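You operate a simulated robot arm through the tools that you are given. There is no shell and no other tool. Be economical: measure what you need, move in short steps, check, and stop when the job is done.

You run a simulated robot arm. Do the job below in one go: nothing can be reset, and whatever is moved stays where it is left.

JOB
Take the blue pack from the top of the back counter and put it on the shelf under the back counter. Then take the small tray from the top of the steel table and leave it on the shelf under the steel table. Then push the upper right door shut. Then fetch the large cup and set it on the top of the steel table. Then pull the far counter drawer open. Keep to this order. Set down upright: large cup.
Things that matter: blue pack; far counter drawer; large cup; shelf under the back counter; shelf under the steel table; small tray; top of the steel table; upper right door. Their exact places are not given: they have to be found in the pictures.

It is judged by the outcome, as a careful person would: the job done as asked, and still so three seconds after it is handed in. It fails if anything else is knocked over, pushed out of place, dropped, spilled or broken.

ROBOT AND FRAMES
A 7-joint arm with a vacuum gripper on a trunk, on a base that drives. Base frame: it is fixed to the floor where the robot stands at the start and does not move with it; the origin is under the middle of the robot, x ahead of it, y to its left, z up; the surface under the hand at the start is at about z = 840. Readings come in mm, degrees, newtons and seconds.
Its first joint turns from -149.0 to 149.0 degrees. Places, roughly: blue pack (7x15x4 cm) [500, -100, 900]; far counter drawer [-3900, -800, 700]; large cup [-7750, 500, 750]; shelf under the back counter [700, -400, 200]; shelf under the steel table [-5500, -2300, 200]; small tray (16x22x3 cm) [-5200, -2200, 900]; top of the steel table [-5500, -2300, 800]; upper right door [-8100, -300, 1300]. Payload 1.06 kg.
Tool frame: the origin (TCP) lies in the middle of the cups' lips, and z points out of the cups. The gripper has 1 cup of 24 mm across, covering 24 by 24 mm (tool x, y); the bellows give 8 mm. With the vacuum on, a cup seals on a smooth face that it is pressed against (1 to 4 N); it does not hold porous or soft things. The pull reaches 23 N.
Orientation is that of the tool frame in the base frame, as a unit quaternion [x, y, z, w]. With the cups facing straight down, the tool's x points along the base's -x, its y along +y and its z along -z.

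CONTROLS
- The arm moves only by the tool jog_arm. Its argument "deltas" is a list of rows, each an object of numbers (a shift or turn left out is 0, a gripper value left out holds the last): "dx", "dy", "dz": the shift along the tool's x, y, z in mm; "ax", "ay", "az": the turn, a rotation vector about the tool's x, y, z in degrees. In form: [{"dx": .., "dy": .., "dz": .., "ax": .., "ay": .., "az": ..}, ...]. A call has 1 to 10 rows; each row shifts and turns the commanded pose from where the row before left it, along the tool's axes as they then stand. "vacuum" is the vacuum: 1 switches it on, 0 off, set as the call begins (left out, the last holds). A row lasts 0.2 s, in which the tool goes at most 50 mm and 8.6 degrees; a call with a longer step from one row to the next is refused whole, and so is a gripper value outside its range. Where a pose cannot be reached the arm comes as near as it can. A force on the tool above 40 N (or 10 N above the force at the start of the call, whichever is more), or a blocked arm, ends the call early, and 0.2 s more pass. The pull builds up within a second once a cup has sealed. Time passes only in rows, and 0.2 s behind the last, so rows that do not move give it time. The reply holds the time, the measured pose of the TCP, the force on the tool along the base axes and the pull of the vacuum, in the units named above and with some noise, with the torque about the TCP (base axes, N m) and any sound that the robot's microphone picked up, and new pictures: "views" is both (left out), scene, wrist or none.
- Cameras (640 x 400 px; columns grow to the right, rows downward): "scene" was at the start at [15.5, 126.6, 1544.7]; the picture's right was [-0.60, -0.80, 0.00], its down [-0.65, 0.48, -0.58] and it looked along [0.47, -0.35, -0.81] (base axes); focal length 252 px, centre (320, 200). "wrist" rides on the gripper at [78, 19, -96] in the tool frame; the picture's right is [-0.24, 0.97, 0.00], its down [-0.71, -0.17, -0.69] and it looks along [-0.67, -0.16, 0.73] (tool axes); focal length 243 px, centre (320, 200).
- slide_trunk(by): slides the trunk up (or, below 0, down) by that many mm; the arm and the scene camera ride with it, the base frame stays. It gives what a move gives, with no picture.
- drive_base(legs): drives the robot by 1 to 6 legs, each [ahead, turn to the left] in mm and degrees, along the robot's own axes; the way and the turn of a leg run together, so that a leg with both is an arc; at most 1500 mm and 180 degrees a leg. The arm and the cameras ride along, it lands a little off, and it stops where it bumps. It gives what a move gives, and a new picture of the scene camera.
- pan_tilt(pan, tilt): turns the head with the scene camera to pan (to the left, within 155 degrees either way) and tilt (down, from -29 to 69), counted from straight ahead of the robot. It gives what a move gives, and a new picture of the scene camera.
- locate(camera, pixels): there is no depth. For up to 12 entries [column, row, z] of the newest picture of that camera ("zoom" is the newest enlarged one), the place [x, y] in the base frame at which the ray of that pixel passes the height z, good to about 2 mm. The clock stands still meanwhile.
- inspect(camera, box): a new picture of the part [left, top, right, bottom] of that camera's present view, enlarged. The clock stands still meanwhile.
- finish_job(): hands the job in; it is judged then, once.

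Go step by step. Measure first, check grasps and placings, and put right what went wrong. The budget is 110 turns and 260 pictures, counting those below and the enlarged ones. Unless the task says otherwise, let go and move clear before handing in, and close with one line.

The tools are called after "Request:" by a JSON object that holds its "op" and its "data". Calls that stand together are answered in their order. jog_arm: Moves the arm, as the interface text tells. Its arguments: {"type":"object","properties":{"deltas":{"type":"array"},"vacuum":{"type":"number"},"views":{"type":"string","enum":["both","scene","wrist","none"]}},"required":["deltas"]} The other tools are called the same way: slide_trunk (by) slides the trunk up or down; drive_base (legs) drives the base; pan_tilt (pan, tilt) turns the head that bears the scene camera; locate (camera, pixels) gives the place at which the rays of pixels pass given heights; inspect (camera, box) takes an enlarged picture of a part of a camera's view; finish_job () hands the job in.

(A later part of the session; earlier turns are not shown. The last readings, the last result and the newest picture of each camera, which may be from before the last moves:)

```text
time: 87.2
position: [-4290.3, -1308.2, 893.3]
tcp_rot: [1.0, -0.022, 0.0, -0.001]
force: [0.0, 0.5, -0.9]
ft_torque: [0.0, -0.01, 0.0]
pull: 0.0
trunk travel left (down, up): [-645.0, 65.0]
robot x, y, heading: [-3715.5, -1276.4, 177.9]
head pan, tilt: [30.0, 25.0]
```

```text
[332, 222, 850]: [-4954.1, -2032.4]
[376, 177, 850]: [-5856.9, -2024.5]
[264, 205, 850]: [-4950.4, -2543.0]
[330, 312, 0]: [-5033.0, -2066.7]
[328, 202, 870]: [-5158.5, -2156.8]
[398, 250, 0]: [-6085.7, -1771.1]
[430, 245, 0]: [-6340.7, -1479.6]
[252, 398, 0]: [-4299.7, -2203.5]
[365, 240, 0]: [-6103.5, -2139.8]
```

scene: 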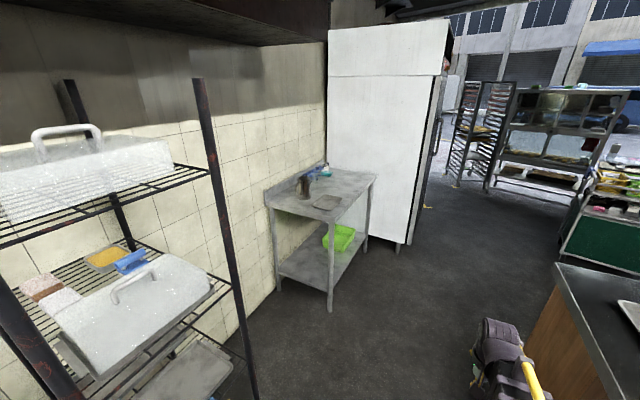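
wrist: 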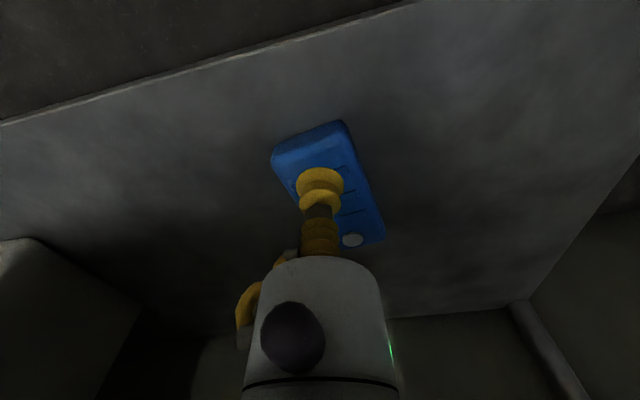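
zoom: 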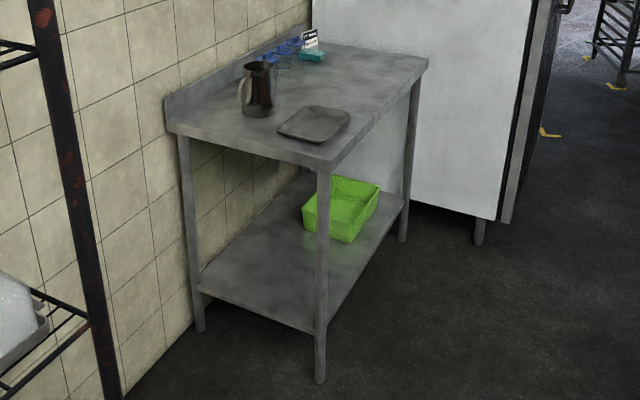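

Request:
{"op": "locate", "data": {"camera": "scene", "pixels": [[556, 265, 850], [556, 265, 900], [560, 255, 0], [600, 270, 0], [470, 190, 0]]}}

Request:
{"op": "drive_base", "data": {"legs": [[1470, 0], [0, 92]]}}

Request:
{"op": "pan_tilt", "data": {"pan": -15, "tilt": 40}}

```text
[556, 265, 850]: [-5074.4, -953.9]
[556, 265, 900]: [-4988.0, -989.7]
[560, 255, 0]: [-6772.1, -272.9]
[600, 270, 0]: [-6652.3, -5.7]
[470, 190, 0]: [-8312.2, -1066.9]
```

```text
time: 96.5
position: [-5562.8, -1658.4, 894.4]
tcp_rot: [0.934, 0.358, 0.0, 0.0]
force: [-0.5, 0.3, 0.5]
ft_torque: [-0.05, -0.04, 0.01]
pull: 0.1
trunk travel left (down, up): [-645.0, 65.0]
robot x, y, heading: [-5155.7, -1261.4, -148.7]
head pan, tilt: [30.0, 25.0]
stopped in leg 2: the robot was blocked; the commanded pose is now the measured one
```

scene: 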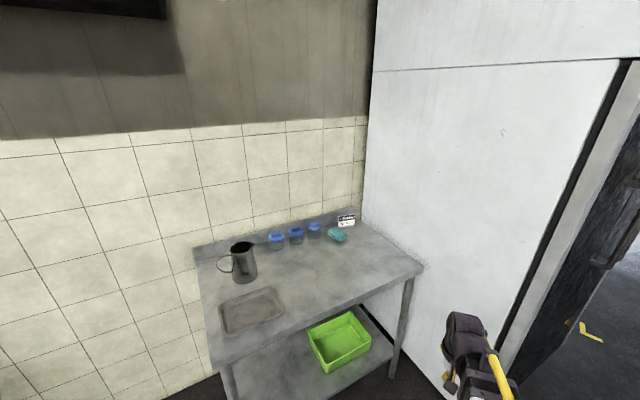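

```text
time: 97.6
position: [-5562.1, -1658.5, 894.0]
tcp_rot: [0.934, 0.358, 0.0, -0.001]
force: [0.0, -0.6, -0.9]
ft_torque: [0.01, 0.02, 0.01]
pull: 0.1
trunk travel left (down, up): [-645.0, 65.0]
robot x, y, heading: [-5153.4, -1263.6, -148.9]
head pan, tilt: [-15.0, 40.0]
```

scene: 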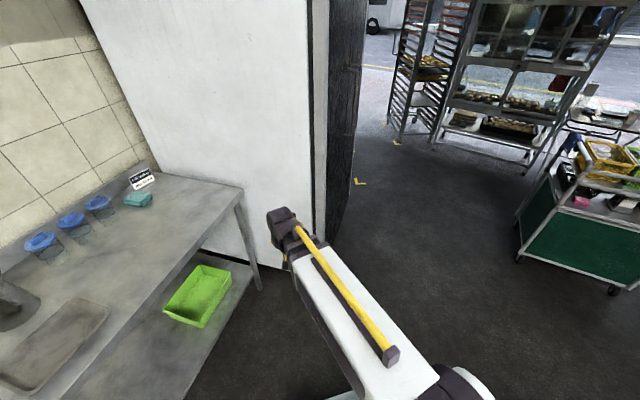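

The tail bumped the island's corner while turning. I'll turn back, go on 360 mm past the island's end, then turn again.

Request:
{"op": "drive_base", "data": {"legs": [[0, -31], [370, 0]]}}

Request:
{"op": "pan_tilt", "data": {"pan": -120, "tilt": 40}}

```text
time: 101.5
position: [-6083.6, -1394.4, 895.1]
tcp_rot: [0.995, 0.096, -0.001, 0.0]
force: [0.3, -0.4, 0.3]
ft_torque: [-0.02, 0.02, 0.0]
pull: 0.0
trunk travel left (down, up): [-645.0, 65.0]
robot x, y, heading: [-5529.2, -1263.4, -179.6]
head pan, tilt: [-15.0, 40.0]
```

scene: 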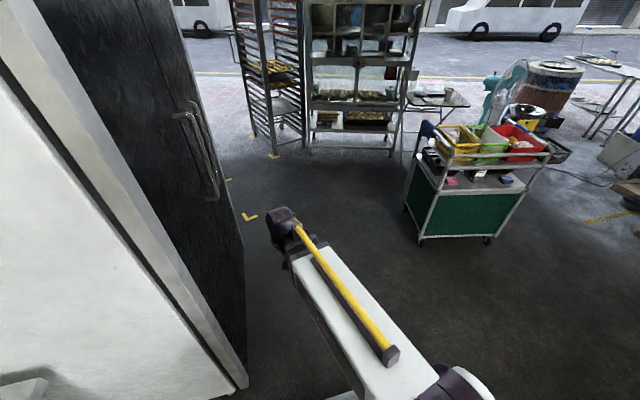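

```text
time: 103.3
position: [-6083.5, -1395.4, 894.3]
tcp_rot: [0.995, 0.096, -0.001, 0.0]
force: [0.4, -0.3, 1.1]
ft_torque: [0.01, -0.03, 0.02]
pull: 0.1
trunk travel left (down, up): [-645.0, 65.0]
robot x, y, heading: [-5533.4, -1263.6, -179.4]
head pan, tilt: [-120.0, 40.0]
```

scene: 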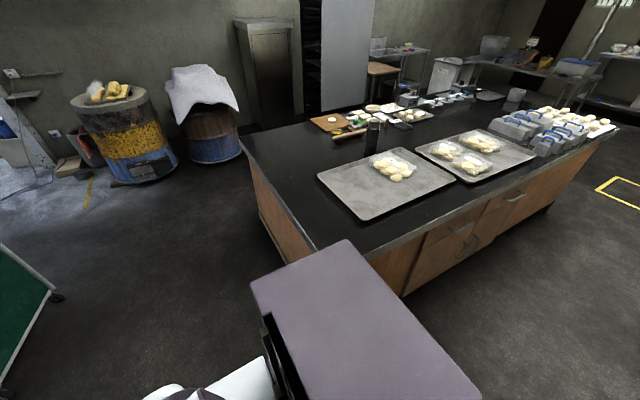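

I need the fridge corner's position before sweeping the arm left.

Request:
{"op": "pan_tilt", "data": {"pan": 40, "tilt": 50}}

```text
time: 105.8
position: [-6084.0, -1395.6, 894.2]
tcp_rot: [0.995, 0.096, 0.0, 0.0]
force: [0.4, 0.1, -0.4]
ft_torque: [-0.02, 0.02, -0.02]
pull: 0.1
trunk travel left (down, up): [-645.0, 65.0]
robot x, y, heading: [-5531.3, -1265.0, -179.5]
head pan, tilt: [40.0, 50.0]
```

scene: 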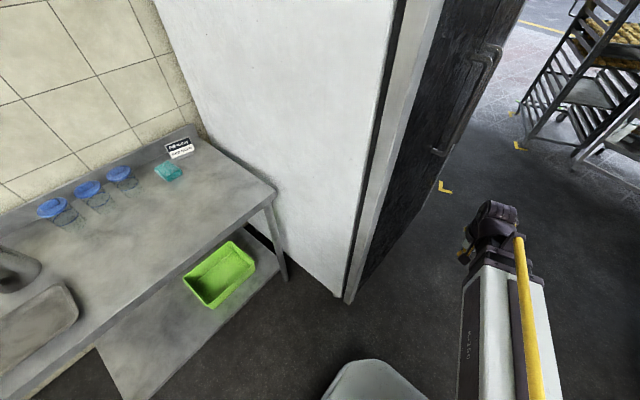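

Request:
{"op": "locate", "data": {"camera": "scene", "pixels": [[347, 303, 100], [347, 303, 0], [370, 200, 894], [335, 295, 100], [275, 192, 850], [400, 395, 300], [20, 300, 865], [55, 345, 850]]}}

```text
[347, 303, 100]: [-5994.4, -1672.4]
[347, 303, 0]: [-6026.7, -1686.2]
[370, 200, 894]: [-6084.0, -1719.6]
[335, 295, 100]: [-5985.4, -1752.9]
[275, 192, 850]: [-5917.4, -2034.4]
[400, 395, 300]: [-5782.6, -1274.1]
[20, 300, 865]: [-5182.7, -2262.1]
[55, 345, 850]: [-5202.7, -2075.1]
```

The fridge corner is ~620 mm from the robot; the arm's sweep would pass too near. I'll fold the hand up and in, then back slightly before turning.

Request:
{"op": "jog_arm", "data": {"deltas": [{"dz": -40}, {"dz": -40}, {"dz": -40}, {"dx": 30, "dz": -30}, {"dx": 30}, {"dx": 30}, {"dx": 30}, {}], "views": "scene"}}

```text
time: 107.6
position: [-6038.8, -1389.8, 1057.7]
tcp_rot: [0.995, 0.097, 0.001, 0.0]
force: [0.3, -0.6, 0.2]
ft_torque: [-0.02, 0.01, -0.02]
pull: 0.1
out of reach, approached as far as the arm can: row 5, 6, 7
trunk travel left (down, up): [-645.0, 65.0]
robot x, y, heading: [-5526.5, -1263.4, -179.4]
head pan, tilt: [40.0, 50.0]
```

scene: 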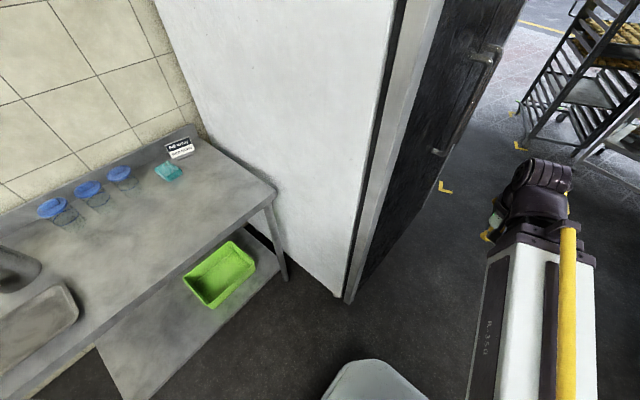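

Radius is now 525 mm. Back 50 mm and turn left to face the table.

Request:
{"op": "drive_base", "data": {"legs": [[-60, 0], [0, 89.5]]}}

Request:
{"op": "pan_tilt", "data": {"pan": 15, "tilt": 45}}

```text
time: 112.3
position: [-5354.5, -1776.8, 1057.1]
tcp_rot: [0.646, 0.764, 0.0, -0.001]
force: [-0.2, -0.6, 0.6]
ft_torque: [-0.01, 0.01, -0.02]
pull: 0.1
trunk travel left (down, up): [-645.0, 65.0]
robot x, y, heading: [-5463.2, -1265.4, -90.6]
head pan, tilt: [40.0, 50.0]
```

scene: 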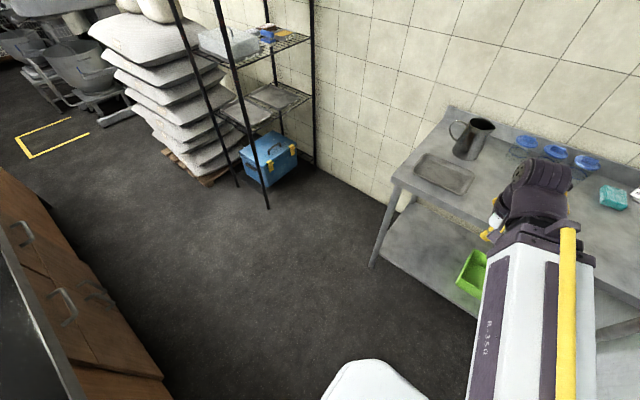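

```text
time: 113.2
position: [-5354.6, -1778.0, 1057.2]
tcp_rot: [0.645, 0.764, 0.001, 0.0]
force: [-0.7, -0.1, 0.0]
ft_torque: [0.0, -0.02, 0.0]
pull: 0.0
trunk travel left (down, up): [-645.0, 65.0]
robot x, y, heading: [-5472.2, -1265.0, -91.0]
head pan, tilt: [15.0, 45.0]
```

scene: 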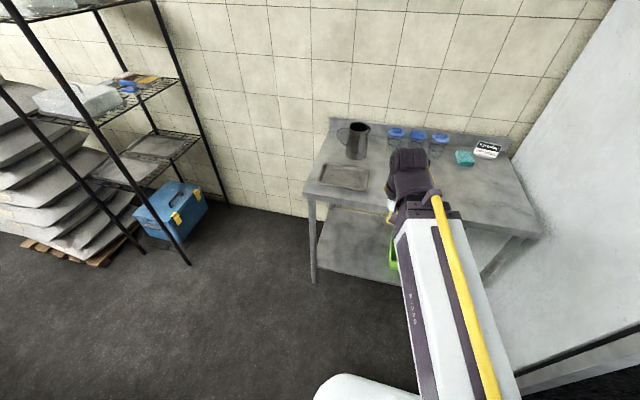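

In place. I'll triangulate the table height and tray.

Request:
{"op": "locate", "data": {"camera": "scene", "pixels": [[304, 193, 800], [304, 193, 850], [304, 193, 900], [345, 176, 860], [370, 168, 860], [320, 185, 860], [327, 165, 860], [364, 190, 860], [540, 235, 850], [357, 155, 860]]}}

Request:
{"op": "inspect", "data": {"camera": "scene", "box": [290, 110, 450, 300]}}

```text
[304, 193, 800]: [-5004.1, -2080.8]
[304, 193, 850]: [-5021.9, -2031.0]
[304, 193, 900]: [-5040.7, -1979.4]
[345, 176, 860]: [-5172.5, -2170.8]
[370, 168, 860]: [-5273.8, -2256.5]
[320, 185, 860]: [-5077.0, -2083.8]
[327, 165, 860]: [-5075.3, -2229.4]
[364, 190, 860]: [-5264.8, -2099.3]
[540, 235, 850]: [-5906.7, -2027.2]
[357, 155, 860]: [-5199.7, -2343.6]
```

```text
2.11 times, centred on (370, 205) of scene
```

zoom: 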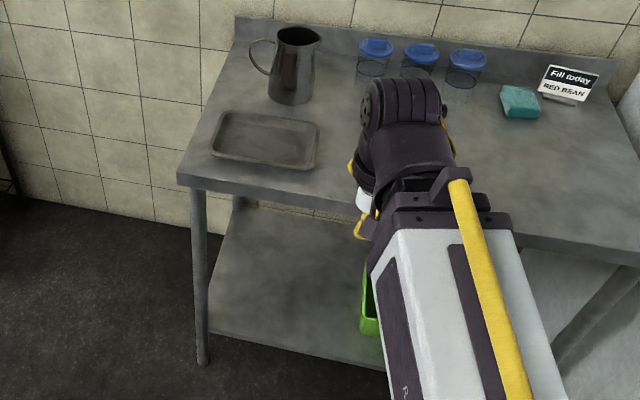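

Table top is ~z 820 and the tray centre ~(-5170,-2180). I'll drive ahead 120 mm and bring the wrist camera up to see the tray.

Request:
{"op": "drive_base", "data": {"legs": [[120, 0]]}}

Request:
{"op": "jog_arm", "data": {"deltas": [{"dx": -40, "dy": 28}, {"dx": -40, "dy": 28}, {"dx": -40, "dy": 28}, {"dx": -40, "dy": 28}, {"dy": 25}, {}], "views": "both"}}

```text
time: 114.5
position: [-5355.5, -1898.3, 1057.8]
tcp_rot: [0.645, 0.765, 0.001, 0.0]
force: [-0.2, -0.1, -1.0]
ft_torque: [0.02, 0.02, 0.02]
pull: 0.1
trunk travel left (down, up): [-645.0, 65.0]
robot x, y, heading: [-5470.0, -1384.0, -90.8]
head pan, tilt: [15.0, 45.0]
```

scene: 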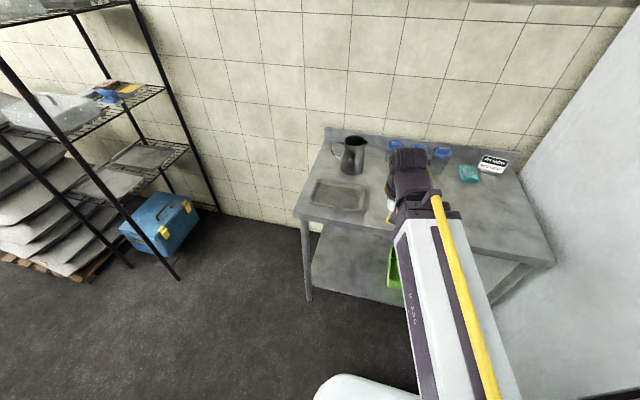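

```text
time: 115.9
position: [-5191.4, -2034.2, 1058.0]
tcp_rot: [0.645, 0.764, 0.001, 0.0]
force: [0.1, -0.2, -0.2]
ft_torque: [0.0, -0.01, -0.01]
pull: 0.0
trunk travel left (down, up): [-645.0, 65.0]
robot x, y, heading: [-5470.4, -1386.3, -90.8]
head pan, tilt: [15.0, 45.0]
```

scene: 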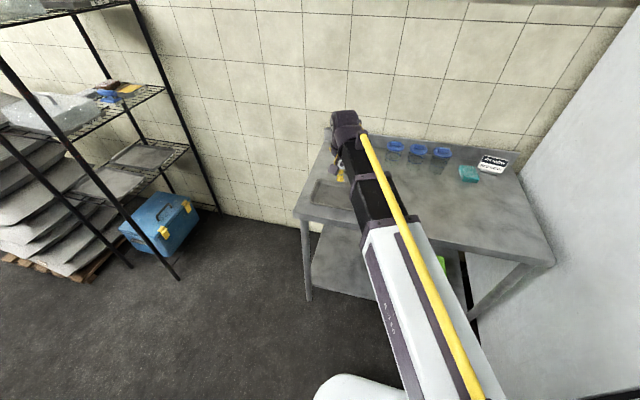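
wrist: 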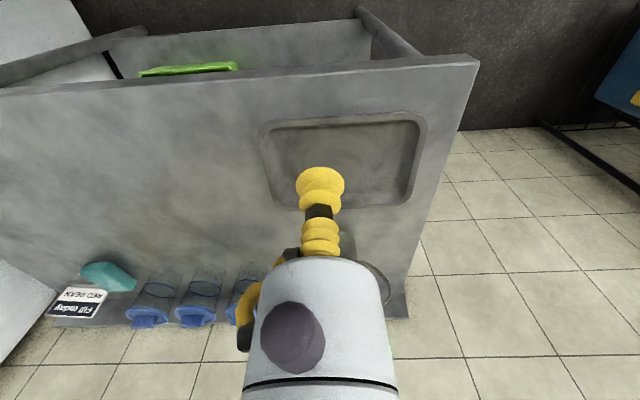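

The tray is clear at (345,160) in the wrist view. I'll fix heights from the table corner, wrist (479,62) and scene (293,214).

Request:
{"op": "locate", "data": {"camera": "wrist", "pixels": [[479, 60, 800], [479, 60, 830], [479, 60, 860], [345, 160, 815], [258, 127, 835], [425, 115, 835], [405, 205, 835], [275, 207, 835]]}}

Request:
{"op": "locate", "data": {"camera": "scene", "pixels": [[293, 212, 800], [293, 212, 830], [293, 212, 860]]}}

```text
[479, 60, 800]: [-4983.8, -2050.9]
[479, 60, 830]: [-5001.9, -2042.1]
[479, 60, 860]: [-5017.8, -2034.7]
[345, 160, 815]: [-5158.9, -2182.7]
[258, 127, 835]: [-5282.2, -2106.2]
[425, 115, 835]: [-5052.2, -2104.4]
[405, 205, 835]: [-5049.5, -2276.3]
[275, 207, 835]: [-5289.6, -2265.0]
```

```text
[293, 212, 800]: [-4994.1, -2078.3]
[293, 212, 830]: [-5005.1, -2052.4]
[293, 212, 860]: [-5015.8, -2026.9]
```

Table top is z≈850. Recomputing the tray at rim height.

Request:
{"op": "locate", "data": {"camera": "wrist", "pixels": [[345, 160, 856], [258, 127, 878], [425, 115, 878], [405, 205, 878], [275, 207, 878]]}}

```text
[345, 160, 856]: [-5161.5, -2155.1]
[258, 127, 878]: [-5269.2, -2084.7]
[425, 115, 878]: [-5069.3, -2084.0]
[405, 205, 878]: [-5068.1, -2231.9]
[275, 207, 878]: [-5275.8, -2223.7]
```

Tray centre ≈(-5171,-2158). Moving over it and descending to just above its rim.

Request:
{"op": "jog_arm", "data": {"deltas": [{"dx": -42}, {"dx": -42}, {"dx": -42, "dy": -1}, {"dz": 45}, {"dz": 45}, {"dz": 45}, {"dz": 25}, {}], "views": "wrist"}}

```text
time: 117.7
position: [-5172.2, -2157.4, 896.3]
tcp_rot: [0.645, 0.764, 0.001, -0.001]
force: [0.3, -0.3, 0.6]
ft_torque: [-0.03, 0.0, 0.01]
pull: 0.0
trunk travel left (down, up): [-645.0, 65.0]
robot x, y, heading: [-5470.4, -1385.5, -90.6]
head pan, tilt: [15.0, 45.0]
```

wrist: 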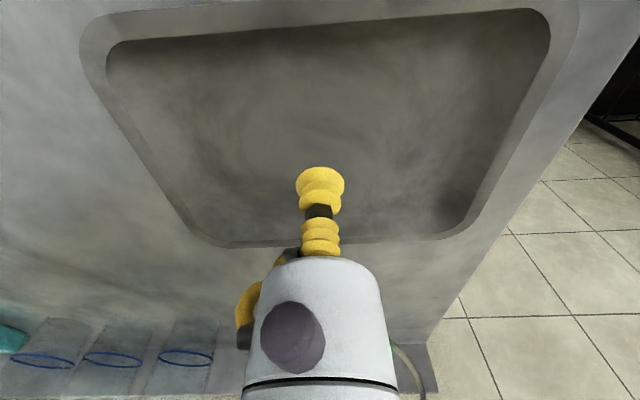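

Well centred. Descending with vacuum on.

Request:
{"op": "jog_arm", "data": {"deltas": [{"dz": 15}, {"dz": 12}, {"dz": 5}, {"dz": 2}, {"dz": 2}, {"dz": 2}, {}, {}, {}], "vacuum": 1, "views": "none"}}

```text
time: 119.7
position: [-5172.9, -2157.6, 859.8]
tcp_rot: [0.645, 0.764, 0.001, -0.001]
force: [0.2, -0.1, -0.6]
ft_torque: [0.02, 0.02, 0.02]
pull: 0.1
trunk travel left (down, up): [-645.0, 65.0]
robot x, y, heading: [-5469.1, -1384.0, -91.0]
head pan, tilt: [15.0, 45.0]
```

Request:
{"op": "jog_arm", "data": {"deltas": [{"dz": 2}, {"dz": 2}, {"dz": 2}, {"dz": 2}, {}, {}, {}], "views": "none"}}

```text
time: 121.3
position: [-5173.0, -2155.0, 851.8]
tcp_rot: [0.644, 0.765, -0.001, 0.0]
force: [3.5, -2.2, 13.5]
ft_torque: [0.04, -0.02, -0.03]
pull: 22.9
trunk travel left (down, up): [-645.0, 65.0]
robot x, y, heading: [-5470.2, -1385.2, -90.8]
head pan, tilt: [15.0, 45.0]
```

Tray sealed (22.9 N). Lifting and checking.

Request:
{"op": "jog_arm", "data": {"deltas": [{"dz": -8}, {"dz": -12}, {"dz": -20}, {"dz": -30}, {"dz": -30}, {}], "views": "wrist"}}

```text
time: 122.7
position: [-5174.8, -2155.8, 950.5]
tcp_rot: [0.645, 0.764, 0.0, -0.001]
force: [-0.4, -0.7, -0.7]
ft_torque: [-0.01, 0.0, 0.0]
pull: 23.1
trunk travel left (down, up): [-645.0, 65.0]
robot x, y, heading: [-5472.8, -1385.3, -90.7]
head pan, tilt: [15.0, 45.0]
```

wrist: 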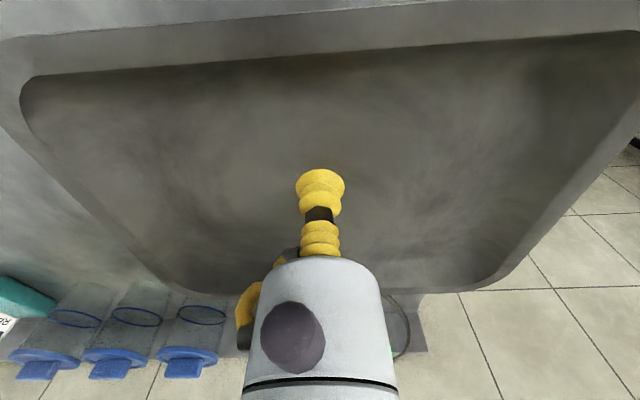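

Tray held. Backing off 130 mm, retracting the arm 150 mm, then lowering the trunk.

Request:
{"op": "drive_base", "data": {"legs": [[-130, 0]]}}

Request:
{"op": "jog_arm", "data": {"deltas": [{"dx": 40}, {"dx": 40}, {"dx": 40}, {"dx": 40}, {}], "views": "scene"}}

```text
time: 124.0
position: [-5172.0, -2025.4, 952.4]
tcp_rot: [0.644, 0.765, 0.001, -0.001]
force: [-1.3, 0.2, -2.1]
ft_torque: [0.0, 0.0, 0.0]
pull: 22.9
trunk travel left (down, up): [-645.0, 65.0]
robot x, y, heading: [-5466.4, -1251.4, -90.9]
head pan, tilt: [15.0, 45.0]
```

scene: 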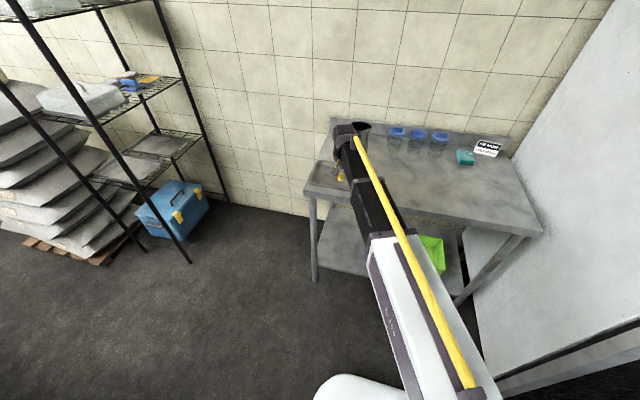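

```text
time: 125.2
position: [-5199.6, -1866.2, 952.4]
tcp_rot: [0.644, 0.765, 0.001, -0.001]
force: [0.3, -0.5, -2.0]
ft_torque: [0.01, 0.0, 0.0]
pull: 23.2
trunk travel left (down, up): [-645.0, 65.0]
robot x, y, heading: [-5470.0, -1255.2, -90.6]
head pan, tilt: [15.0, 45.0]
```

scene: 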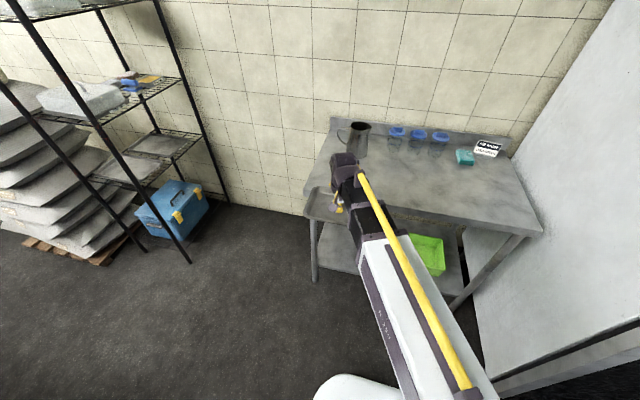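

The tray is clear of the table edge (y=-2037). Lowering the trunk 560 mm and looking under.

Request:
{"op": "slide_trunk", "data": {"by": -400}}

Request:
{"op": "slide_trunk", "data": {"by": -160}}

Request:
{"op": "pan_tilt", "data": {"pan": 5, "tilt": 25}}

Request:
{"op": "inspect", "data": {"camera": "wrist", "box": [0, 0, 640, 400]}}

```text
time: 129.0
position: [-5198.9, -1866.0, 552.0]
tcp_rot: [0.644, 0.765, 0.0, -0.001]
force: [-0.1, -0.1, -1.5]
ft_torque: [0.01, 0.03, -0.01]
pull: 22.4
trunk travel left (down, up): [-245.0, 465.0]
robot x, y, heading: [-5469.1, -1250.9, -90.8]
head pan, tilt: [15.0, 45.0]
```

```text
time: 130.8
position: [-5199.0, -1866.6, 391.3]
tcp_rot: [0.645, 0.765, 0.0, 0.0]
force: [-0.4, -0.2, -1.8]
ft_torque: [0.01, 0.04, -0.01]
pull: 22.6
trunk travel left (down, up): [-85.0, 625.0]
robot x, y, heading: [-5465.2, -1252.9, -90.6]
head pan, tilt: [15.0, 45.0]
```

```text
time: 131.7
position: [-5199.0, -1866.1, 391.5]
tcp_rot: [0.644, 0.765, 0.001, -0.001]
force: [-0.6, 0.8, -1.5]
ft_torque: [0.0, 0.03, 0.0]
pull: 22.5
trunk travel left (down, up): [-85.0, 625.0]
robot x, y, heading: [-5468.4, -1255.3, -90.8]
head pan, tilt: [5.0, 25.0]
```

scene: 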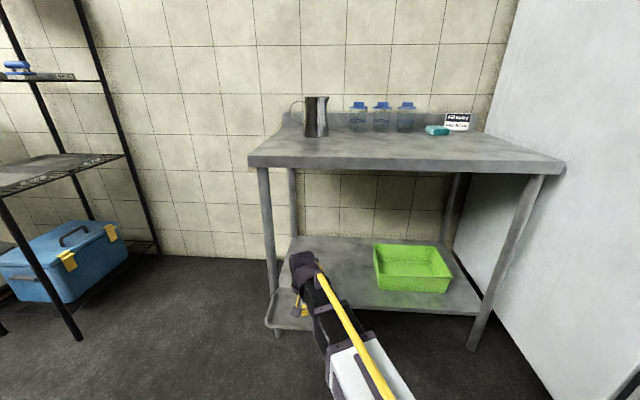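

```text
1.00 times, centred on (320, 200) of wrist (not enlarged: the box is as wide or as high as the picture)
```

zoom: 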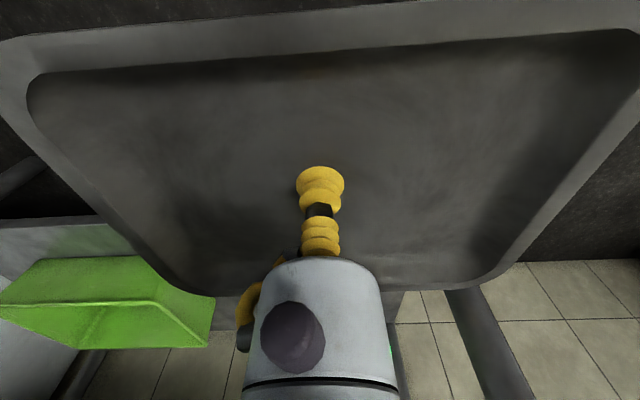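

Measuring the shelf height and the green bin's extents.

Request:
{"op": "locate", "data": {"camera": "scene", "pixels": [[480, 314, 150], [480, 314, 200], [480, 314, 250], [470, 350, 0], [377, 290, 205], [373, 245, 330], [377, 290, 180], [272, 285, 200], [292, 237, 200], [277, 337, 0], [443, 240, 200]]}}

Request:
{"op": "inspect", "data": {"camera": "scene", "box": [240, 220, 500, 380]}}

```text
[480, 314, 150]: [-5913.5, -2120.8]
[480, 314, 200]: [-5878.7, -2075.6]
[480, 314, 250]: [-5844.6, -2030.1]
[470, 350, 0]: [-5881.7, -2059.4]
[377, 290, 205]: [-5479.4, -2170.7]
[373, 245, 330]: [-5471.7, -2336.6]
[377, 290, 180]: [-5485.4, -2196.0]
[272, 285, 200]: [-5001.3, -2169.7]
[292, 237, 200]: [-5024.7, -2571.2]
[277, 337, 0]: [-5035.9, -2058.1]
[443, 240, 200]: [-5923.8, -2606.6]
```

```text
2.46 times, centred on (370, 300) of scene
```

zoom: 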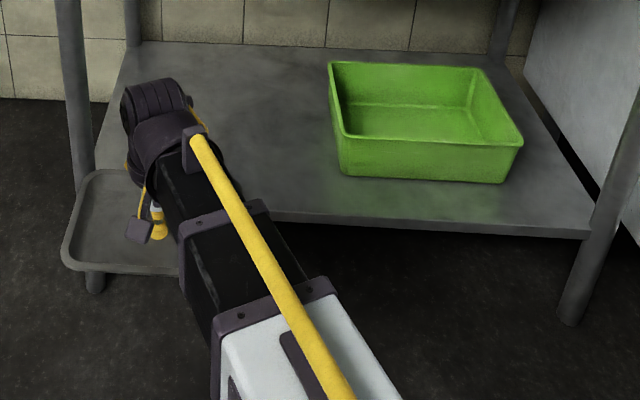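

Shelf z≈200, front edge y≈-2070; free between the left leg (x≈-5055) and the bin (x≈-5475). I'll aim for (-5260,-2210): shift, lower to z≈291, drive ahead 130, then check.

Request:
{"op": "jog_arm", "data": {"deltas": [{"dx": 5, "dy": -30}, {"dx": 5, "dy": -30}, {"dz": 35}, {"dz": 35}, {"dz": 30}, {}], "views": "none"}}

Request:
{"op": "drive_base", "data": {"legs": [[130, 0]]}}

```text
time: 133.1
position: [-5261.1, -1866.8, 294.0]
tcp_rot: [0.645, 0.765, 0.001, 0.0]
force: [-0.3, -0.1, -0.9]
ft_torque: [0.02, -0.01, -0.03]
pull: 23.2
trunk travel left (down, up): [-85.0, 625.0]
robot x, y, heading: [-5465.1, -1251.0, -91.0]
head pan, tilt: [5.0, 25.0]
```

```text
time: 134.3
position: [-5262.3, -1995.9, 294.5]
tcp_rot: [0.644, 0.765, 0.001, -0.001]
force: [0.5, 0.0, -1.1]
ft_torque: [0.03, -0.01, -0.02]
pull: 22.9
trunk travel left (down, up): [-85.0, 625.0]
robot x, y, heading: [-5470.6, -1383.7, -90.9]
head pan, tilt: [5.0, 25.0]
```

scene: 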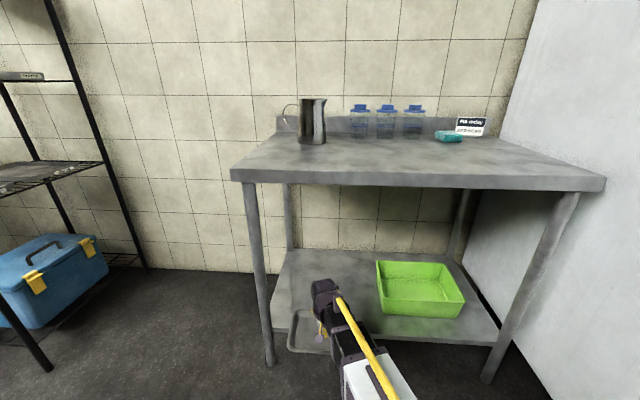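

Clear. Extending 215 mm in and lowering to about 12 mm above contact.

Request:
{"op": "jog_arm", "data": {"deltas": [{"dx": -42, "dy": -7}, {"dx": -42, "dy": -7}, {"dx": -42, "dy": -7}, {"dx": -42, "dy": -7}, {"dx": -43, "dy": -7}, {"dz": 30}, {"dz": 30}, {"dz": 18}, {}], "views": "both"}}

```text
time: 136.3
position: [-5260.8, -2207.6, 218.6]
tcp_rot: [0.644, 0.765, 0.0, 0.0]
force: [-1.2, 0.3, 20.7]
ft_torque: [-0.02, -0.02, 0.04]
pull: 23.1
trunk travel left (down, up): [-85.0, 625.0]
robot x, y, heading: [-5467.6, -1380.3, -90.9]
head pan, tilt: [5.0, 25.0]
```

scene: 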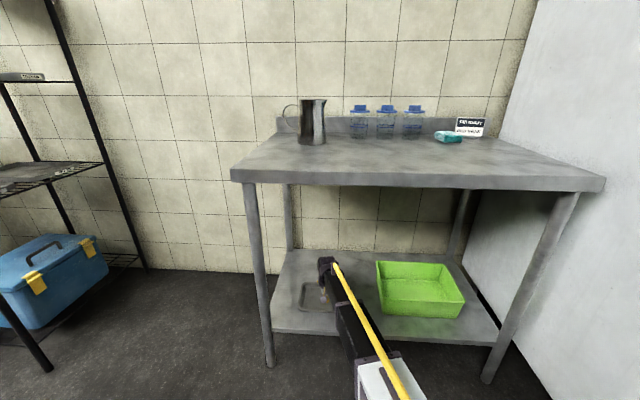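
wrist: 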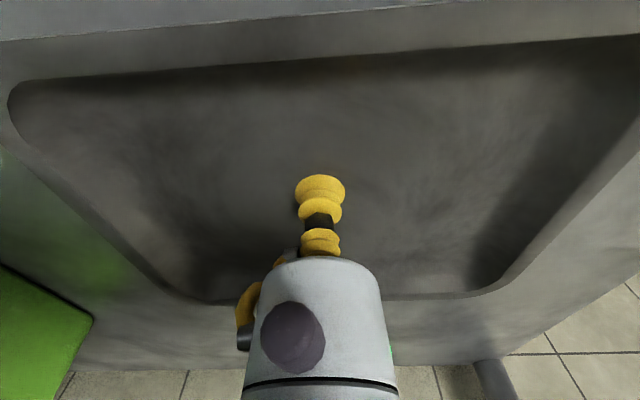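

Contact already (20.7 N up at z=218): the tray rests on the shelf. Releasing and rising.

Request:
{"op": "jog_arm", "data": {"deltas": [{"dz": -3}, {}, {}, {}, {"dz": -5}, {"dz": -15}, {"dz": -30}, {"dz": -30}, {"dx": 30}], "vacuum": 0, "views": "wrist"}}

```text
time: 138.3
position: [-5266.7, -2179.3, 299.2]
tcp_rot: [0.644, 0.765, 0.001, 0.0]
force: [0.1, 0.0, 0.2]
ft_torque: [0.0, 0.03, 0.0]
pull: 0.0
trunk travel left (down, up): [-85.0, 625.0]
robot x, y, heading: [-5468.5, -1385.8, -90.7]
head pan, tilt: [5.0, 25.0]
```

wrist: 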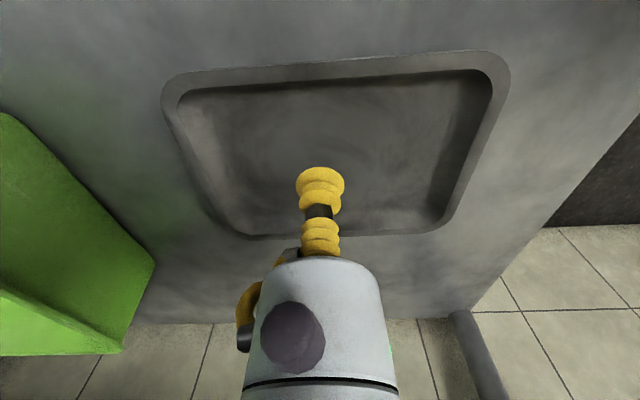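

The tray is flat on the shelf. Retracting fully, backing off, then raising the trunk.

Request:
{"op": "jog_arm", "data": {"deltas": [{"dx": 45}, {"dx": 45}, {"dx": 45}, {"dx": 45}, {"dx": 45}, {"dx": 20}, {}], "views": "none"}}

Request:
{"op": "drive_base", "data": {"legs": [[-130, 0]]}}

Request:
{"op": "slide_trunk", "data": {"by": 400}}

Request:
{"op": "slide_trunk", "data": {"by": 225}}

Request:
{"op": "pan_tilt", "data": {"pan": -90, "tilt": 20}}

```text
time: 139.9
position: [-5306.5, -1939.8, 299.0]
tcp_rot: [0.644, 0.765, 0.001, -0.001]
force: [0.3, 0.0, -0.2]
ft_torque: [0.0, -0.01, -0.02]
pull: 0.1
trunk travel left (down, up): [-85.0, 625.0]
robot x, y, heading: [-5470.0, -1379.8, -90.9]
head pan, tilt: [5.0, 25.0]
```

```text
time: 141.2
position: [-5305.0, -1811.8, 299.8]
tcp_rot: [0.645, 0.764, 0.0, 0.0]
force: [-0.4, 0.3, 0.3]
ft_torque: [-0.01, 0.0, -0.01]
pull: 0.0
trunk travel left (down, up): [-85.0, 625.0]
robot x, y, heading: [-5466.3, -1254.9, -90.7]
head pan, tilt: [5.0, 25.0]
```

scene: 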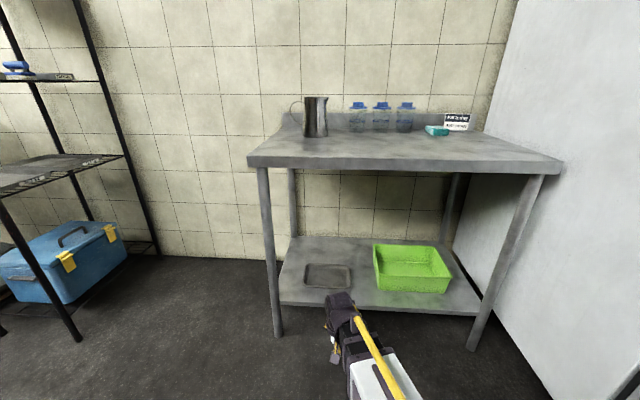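

```text
time: 145.0
position: [-5305.7, -1812.4, 699.7]
tcp_rot: [0.644, 0.765, 0.001, -0.001]
force: [-0.4, -0.1, 0.2]
ft_torque: [-0.02, 0.0, 0.0]
pull: 0.1
trunk travel left (down, up): [-485.0, 225.0]
robot x, y, heading: [-5465.3, -1252.2, -91.0]
head pan, tilt: [5.0, 25.0]
```

```text
time: 147.4
position: [-5304.5, -1811.0, 925.1]
tcp_rot: [0.645, 0.764, 0.001, -0.002]
force: [0.1, 0.3, 0.2]
ft_torque: [-0.03, -0.01, -0.03]
pull: 0.0
trunk travel left (down, up): [-710.0, 0.0]
robot x, y, heading: [-5470.0, -1252.1, -90.7]
head pan, tilt: [5.0, 25.0]
```

```text
time: 149.1
position: [-5305.1, -1811.7, 923.6]
tcp_rot: [0.645, 0.764, 0.0, 0.0]
force: [0.7, 0.7, -0.3]
ft_torque: [-0.01, 0.02, 0.0]
pull: 0.2
trunk travel left (down, up): [-710.0, 0.0]
robot x, y, heading: [-5468.3, -1250.0, -90.9]
head pan, tilt: [-90.0, 20.0]
```

scene: 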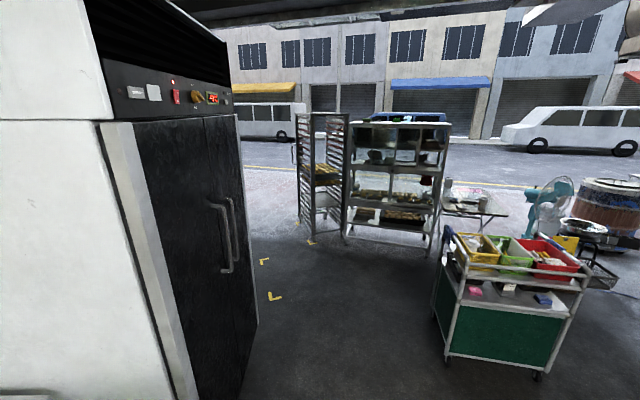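

The tray is safely on the shelf. Zooming on the display unit, where the upper right door should be, and the table with cups.

Request:
{"op": "inspect", "data": {"camera": "scene", "box": [285, 90, 525, 260]}}

Request:
{"op": "locate", "data": {"camera": "scene", "pixels": [[448, 360, 0], [540, 375, 0], [428, 248, 0], [345, 232, 0], [312, 240, 0], [270, 298, 0], [450, 245, 0], [500, 250, 0]]}}

```text
2.35 times, centred on (405, 175) of scene
```

zoom: 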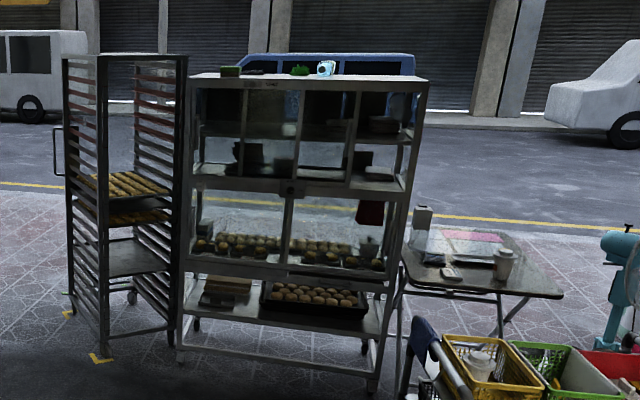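

```text
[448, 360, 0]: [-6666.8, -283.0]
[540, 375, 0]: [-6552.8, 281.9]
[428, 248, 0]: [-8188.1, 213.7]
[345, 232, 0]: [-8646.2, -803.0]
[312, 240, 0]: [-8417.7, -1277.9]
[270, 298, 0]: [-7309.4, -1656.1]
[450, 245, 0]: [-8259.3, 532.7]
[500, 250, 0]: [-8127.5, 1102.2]
```

The cabinet's front is around x≈-8200 and a cup stands on the folding table beyond the cart. First I'll fold the arm in, then turn right past the fridge.

Request:
{"op": "jog_arm", "data": {"deltas": [{"dz": -45}, {"dz": -45}, {"dz": -45}, {"dx": 30}, {"dx": 30}, {"dx": 20}, {}], "views": "none"}}

Request:
{"op": "drive_base", "data": {"legs": [[0, -89]]}}

Request:
{"op": "pan_tilt", "data": {"pan": 0, "tilt": 25}}

```text
time: 150.7
position: [-5309.7, -1762.6, 1061.3]
tcp_rot: [0.644, 0.765, 0.0, -0.001]
force: [0.2, -0.4, -0.2]
ft_torque: [-0.03, 0.0, -0.03]
pull: 0.1
out of reach, approached as far as the arm can: row 5, 6
trunk travel left (down, up): [-710.0, 0.0]
robot x, y, heading: [-5467.2, -1257.7, -90.6]
head pan, tilt: [-90.0, 20.0]
```

```text
time: 154.9
position: [-5975.8, -1414.4, 1062.7]
tcp_rot: [0.996, 0.087, 0.002, 0.0]
force: [0.8, -0.2, -0.5]
ft_torque: [0.03, -0.01, 0.01]
pull: 0.1
trunk travel left (down, up): [-710.0, 0.0]
robot x, y, heading: [-5469.8, -1251.4, 179.2]
head pan, tilt: [-90.0, 20.0]
```

scene: 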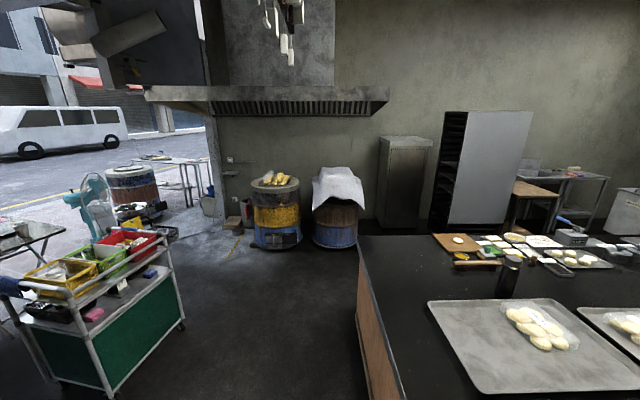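

```text
time: 156.6
position: [-5975.6, -1415.0, 1060.6]
tcp_rot: [0.996, 0.087, 0.001, -0.001]
force: [-0.7, -0.4, 0.7]
ft_torque: [0.01, -0.05, 0.04]
pull: 0.1
trunk travel left (down, up): [-710.0, 0.0]
robot x, y, heading: [-5468.6, -1252.9, 179.1]
head pan, tilt: [0.0, 25.0]
```

scene: 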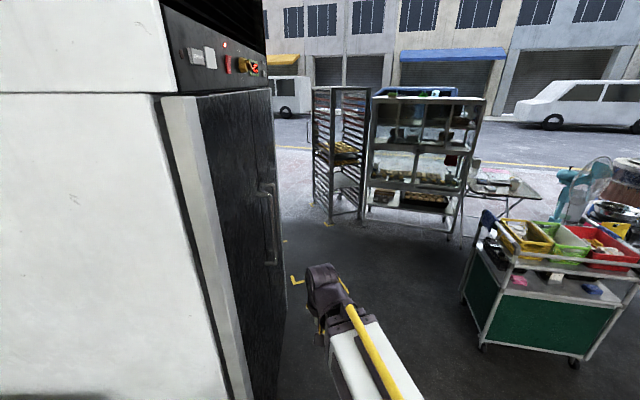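

The way ahead passes between the fridge and cart. Turning 11° right and driving 1250 mm.

Request:
{"op": "drive_base", "data": {"legs": [[0, -11], [1250, 0], [0, 11]]}}

Request:
{"op": "inspect", "data": {"camera": "scene", "box": [300, 60, 620, 280]}}

```text
time: 164.3
position: [-7189.1, -1122.7, 1061.1]
tcp_rot: [0.998, 0.067, 0.001, -0.001]
force: [-0.1, 0.7, -0.8]
ft_torque: [0.01, 0.03, 0.02]
pull: 0.0
trunk travel left (down, up): [-710.0, 0.0]
robot x, y, heading: [-6676.5, -984.1, 176.9]
head pan, tilt: [0.0, 25.0]
```

scene: 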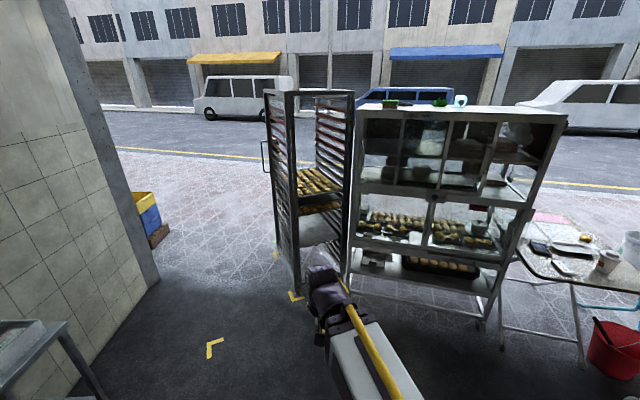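

```text
1.82 times, centred on (460, 170) of scene
```

zoom: 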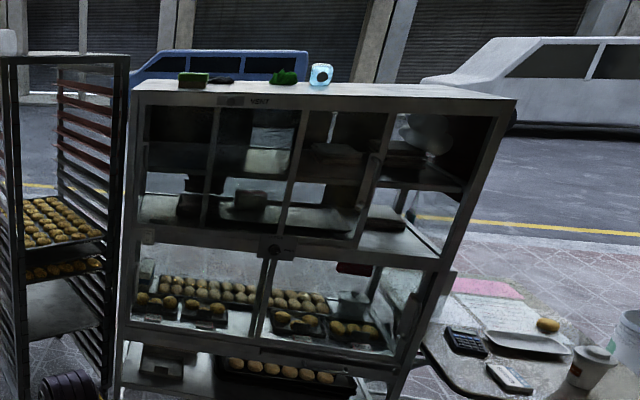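

The upper row has sliding panes; the right-hand pane seems slid left, leaving a gap at right (zoom 385–490). I'll measure the cabinet.

Request:
{"op": "locate", "data": {"camera": "scene", "pixels": [[480, 328, 0], [350, 293, 0], [295, 292, 0], [565, 116, 1500], [362, 108, 1500], [565, 116, 1450], [362, 108, 1450], [532, 205, 1000], [357, 183, 1000], [500, 345, 0], [580, 360, 0]]}}

Request:
{"op": "inspect", "data": {"camera": "scene", "box": [350, 90, 570, 220]}}

```text
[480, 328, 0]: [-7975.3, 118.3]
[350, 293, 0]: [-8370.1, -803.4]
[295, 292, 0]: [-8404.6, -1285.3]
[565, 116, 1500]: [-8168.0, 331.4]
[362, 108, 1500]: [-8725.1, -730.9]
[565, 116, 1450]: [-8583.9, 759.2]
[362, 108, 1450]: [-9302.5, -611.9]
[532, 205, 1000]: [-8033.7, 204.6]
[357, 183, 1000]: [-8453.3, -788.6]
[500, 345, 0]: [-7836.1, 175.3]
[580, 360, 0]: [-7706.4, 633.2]
```

```text
2.91 times, centred on (460, 155) of scene
```

zoom: 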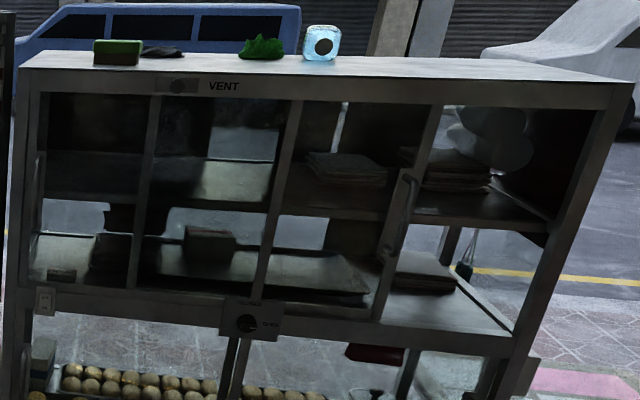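

The cabinet front runs from about (-8370,-803) to (-7975,118), so it faces heading ≈157°. The right upper pane has a bar handle at zoom (400,215). Driving to face it.

Request:
{"op": "drive_base", "data": {"legs": [[0, -20], [680, 0]]}}

Request:
{"op": "pan_tilt", "data": {"pan": -8, "tilt": 20}}

```text
time: 169.2
position: [-7833.2, -660.0, 1060.7]
tcp_rot: [0.994, -0.113, 0.001, -0.001]
force: [0.1, -0.1, 0.6]
ft_torque: [0.03, -0.07, 0.0]
pull: 0.0
trunk travel left (down, up): [-710.0, 0.0]
robot x, y, heading: [-7306.1, -712.2, 156.6]
head pan, tilt: [0.0, 25.0]
```

scene: 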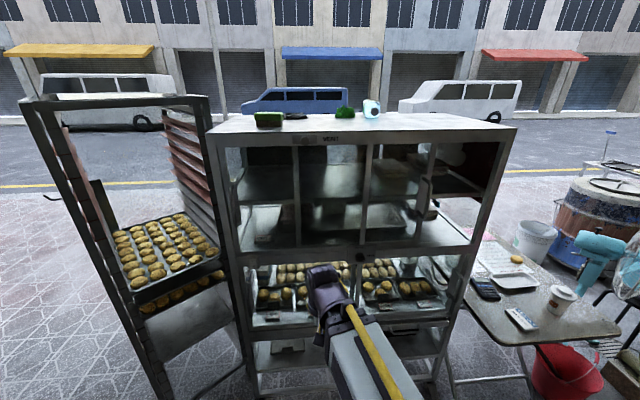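

```text
time: 169.8
position: [-7834.5, -660.6, 1061.6]
tcp_rot: [0.994, -0.113, 0.001, -0.001]
force: [-0.3, -0.5, -0.7]
ft_torque: [0.02, -0.01, -0.02]
pull: 0.1
trunk travel left (down, up): [-710.0, 0.0]
robot x, y, heading: [-7300.8, -710.8, 156.5]
head pan, tilt: [-8.0, 20.0]
```

scene: 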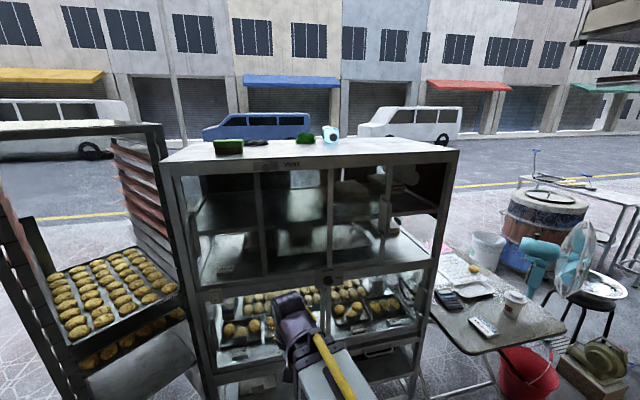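

Facing the cabinet now. Enlarging the upper doors and measuring.

Request:
{"op": "inspect", "data": {"camera": "scene", "box": [290, 140, 470, 290]}}

Request:
{"op": "locate", "data": {"camera": "scene", "pixels": [[385, 215, 1250], [385, 215, 1200], [385, 215, 1150], [455, 165, 1400], [175, 180, 1400], [210, 285, 1050], [430, 265, 1050], [328, 280, 1050]]}}

```text
2.67 times, centred on (380, 215) of scene
```

zoom: 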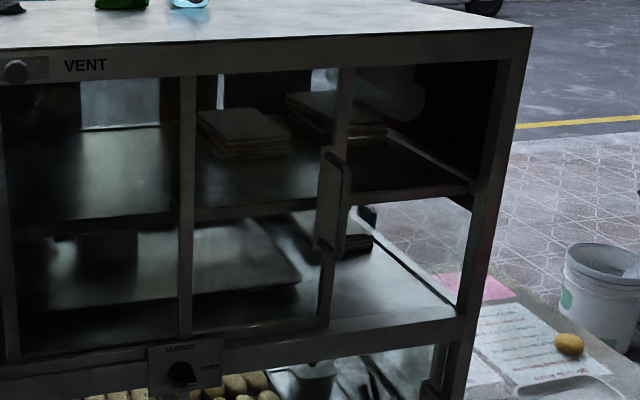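

```text
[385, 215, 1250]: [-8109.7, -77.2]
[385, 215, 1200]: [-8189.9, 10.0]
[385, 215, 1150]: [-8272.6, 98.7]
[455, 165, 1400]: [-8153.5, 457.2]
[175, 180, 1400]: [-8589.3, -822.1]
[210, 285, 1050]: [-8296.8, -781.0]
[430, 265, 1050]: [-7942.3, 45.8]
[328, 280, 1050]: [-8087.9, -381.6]
```

The handle is at about (-8065,-125,1278), ~260 mm left of the cabinet's right post. I'll bring the hand up and right first, then turn it horizontal toward the cabinet.

Request:
{"op": "jog_arm", "data": {"deltas": [{"dz": -45}, {"dz": -45}, {"dz": -45}, {"dz": -45}, {"dx": -20, "dy": -40}, {"dx": -20, "dy": -40}, {"dx": -20, "dy": -40, "az": 5}, {"dx": -20, "dy": -40, "az": 5}, {"dx": -20, "dy": -40}, {}], "views": "scene"}}

```text
time: 172.0
position: [-7873.5, -441.0, 1240.6]
tcp_rot: [0.98, -0.199, 0.001, -0.001]
force: [-0.3, -0.2, 0.5]
ft_torque: [0.0, 0.0, 0.01]
pull: 0.0
trunk travel left (down, up): [-710.0, 0.0]
robot x, y, heading: [-7302.0, -713.8, 156.3]
head pan, tilt: [-8.0, 20.0]
```

scene: 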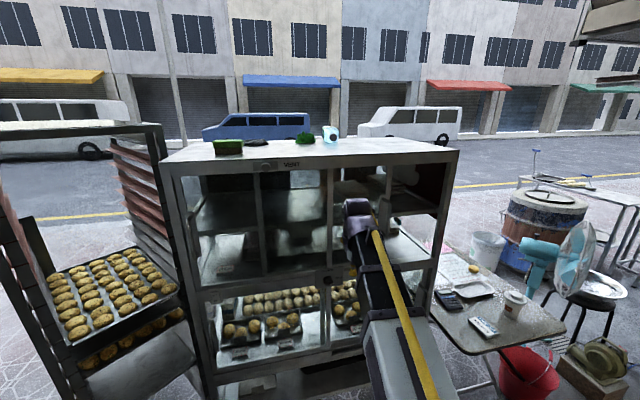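

Now rotating the hand to point at the cabinet, pivoting about the wrist.

Request:
{"op": "jog_arm", "data": {"deltas": [{"dx": -20, "ay": -8.5}, {"dx": -20, "ay": -8.5}, {"dx": -20, "ay": -8.5}, {"dx": -20, "ay": -8.5}, {"dx": -20, "ay": -8.5}, {"dx": -20, "ay": -8.5}, {"dx": -20, "ay": -8.5}, {"dx": -20, "ay": -8.5}, {"dx": -20, "ay": -8.5}, {"dx": -20, "ay": -8.5}], "views": "both"}}

```text
time: 174.2
position: [-8007.6, -384.6, 1353.1]
tcp_rot: [0.722, -0.147, -0.662, -0.135]
force: [-0.1, 0.0, 0.2]
ft_torque: [0.01, 0.02, 0.03]
pull: 0.1
trunk travel left (down, up): [-710.0, 0.0]
robot x, y, heading: [-7300.8, -709.0, 156.5]
head pan, tilt: [-8.0, 20.0]
```

scene: 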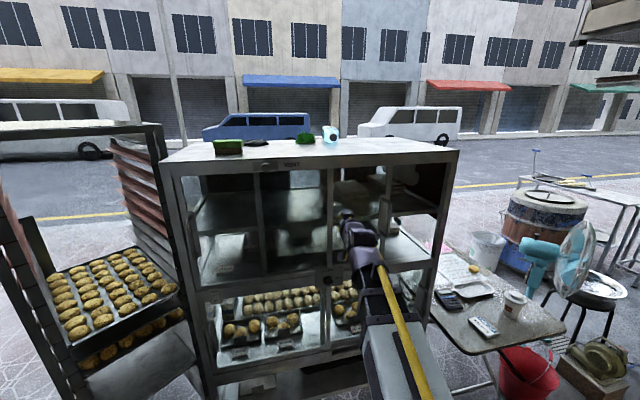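
wrist: 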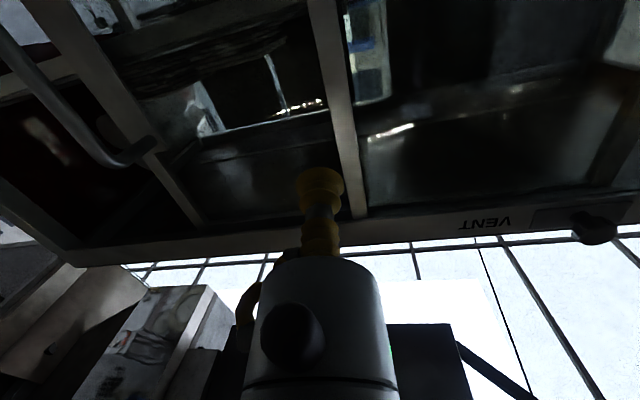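

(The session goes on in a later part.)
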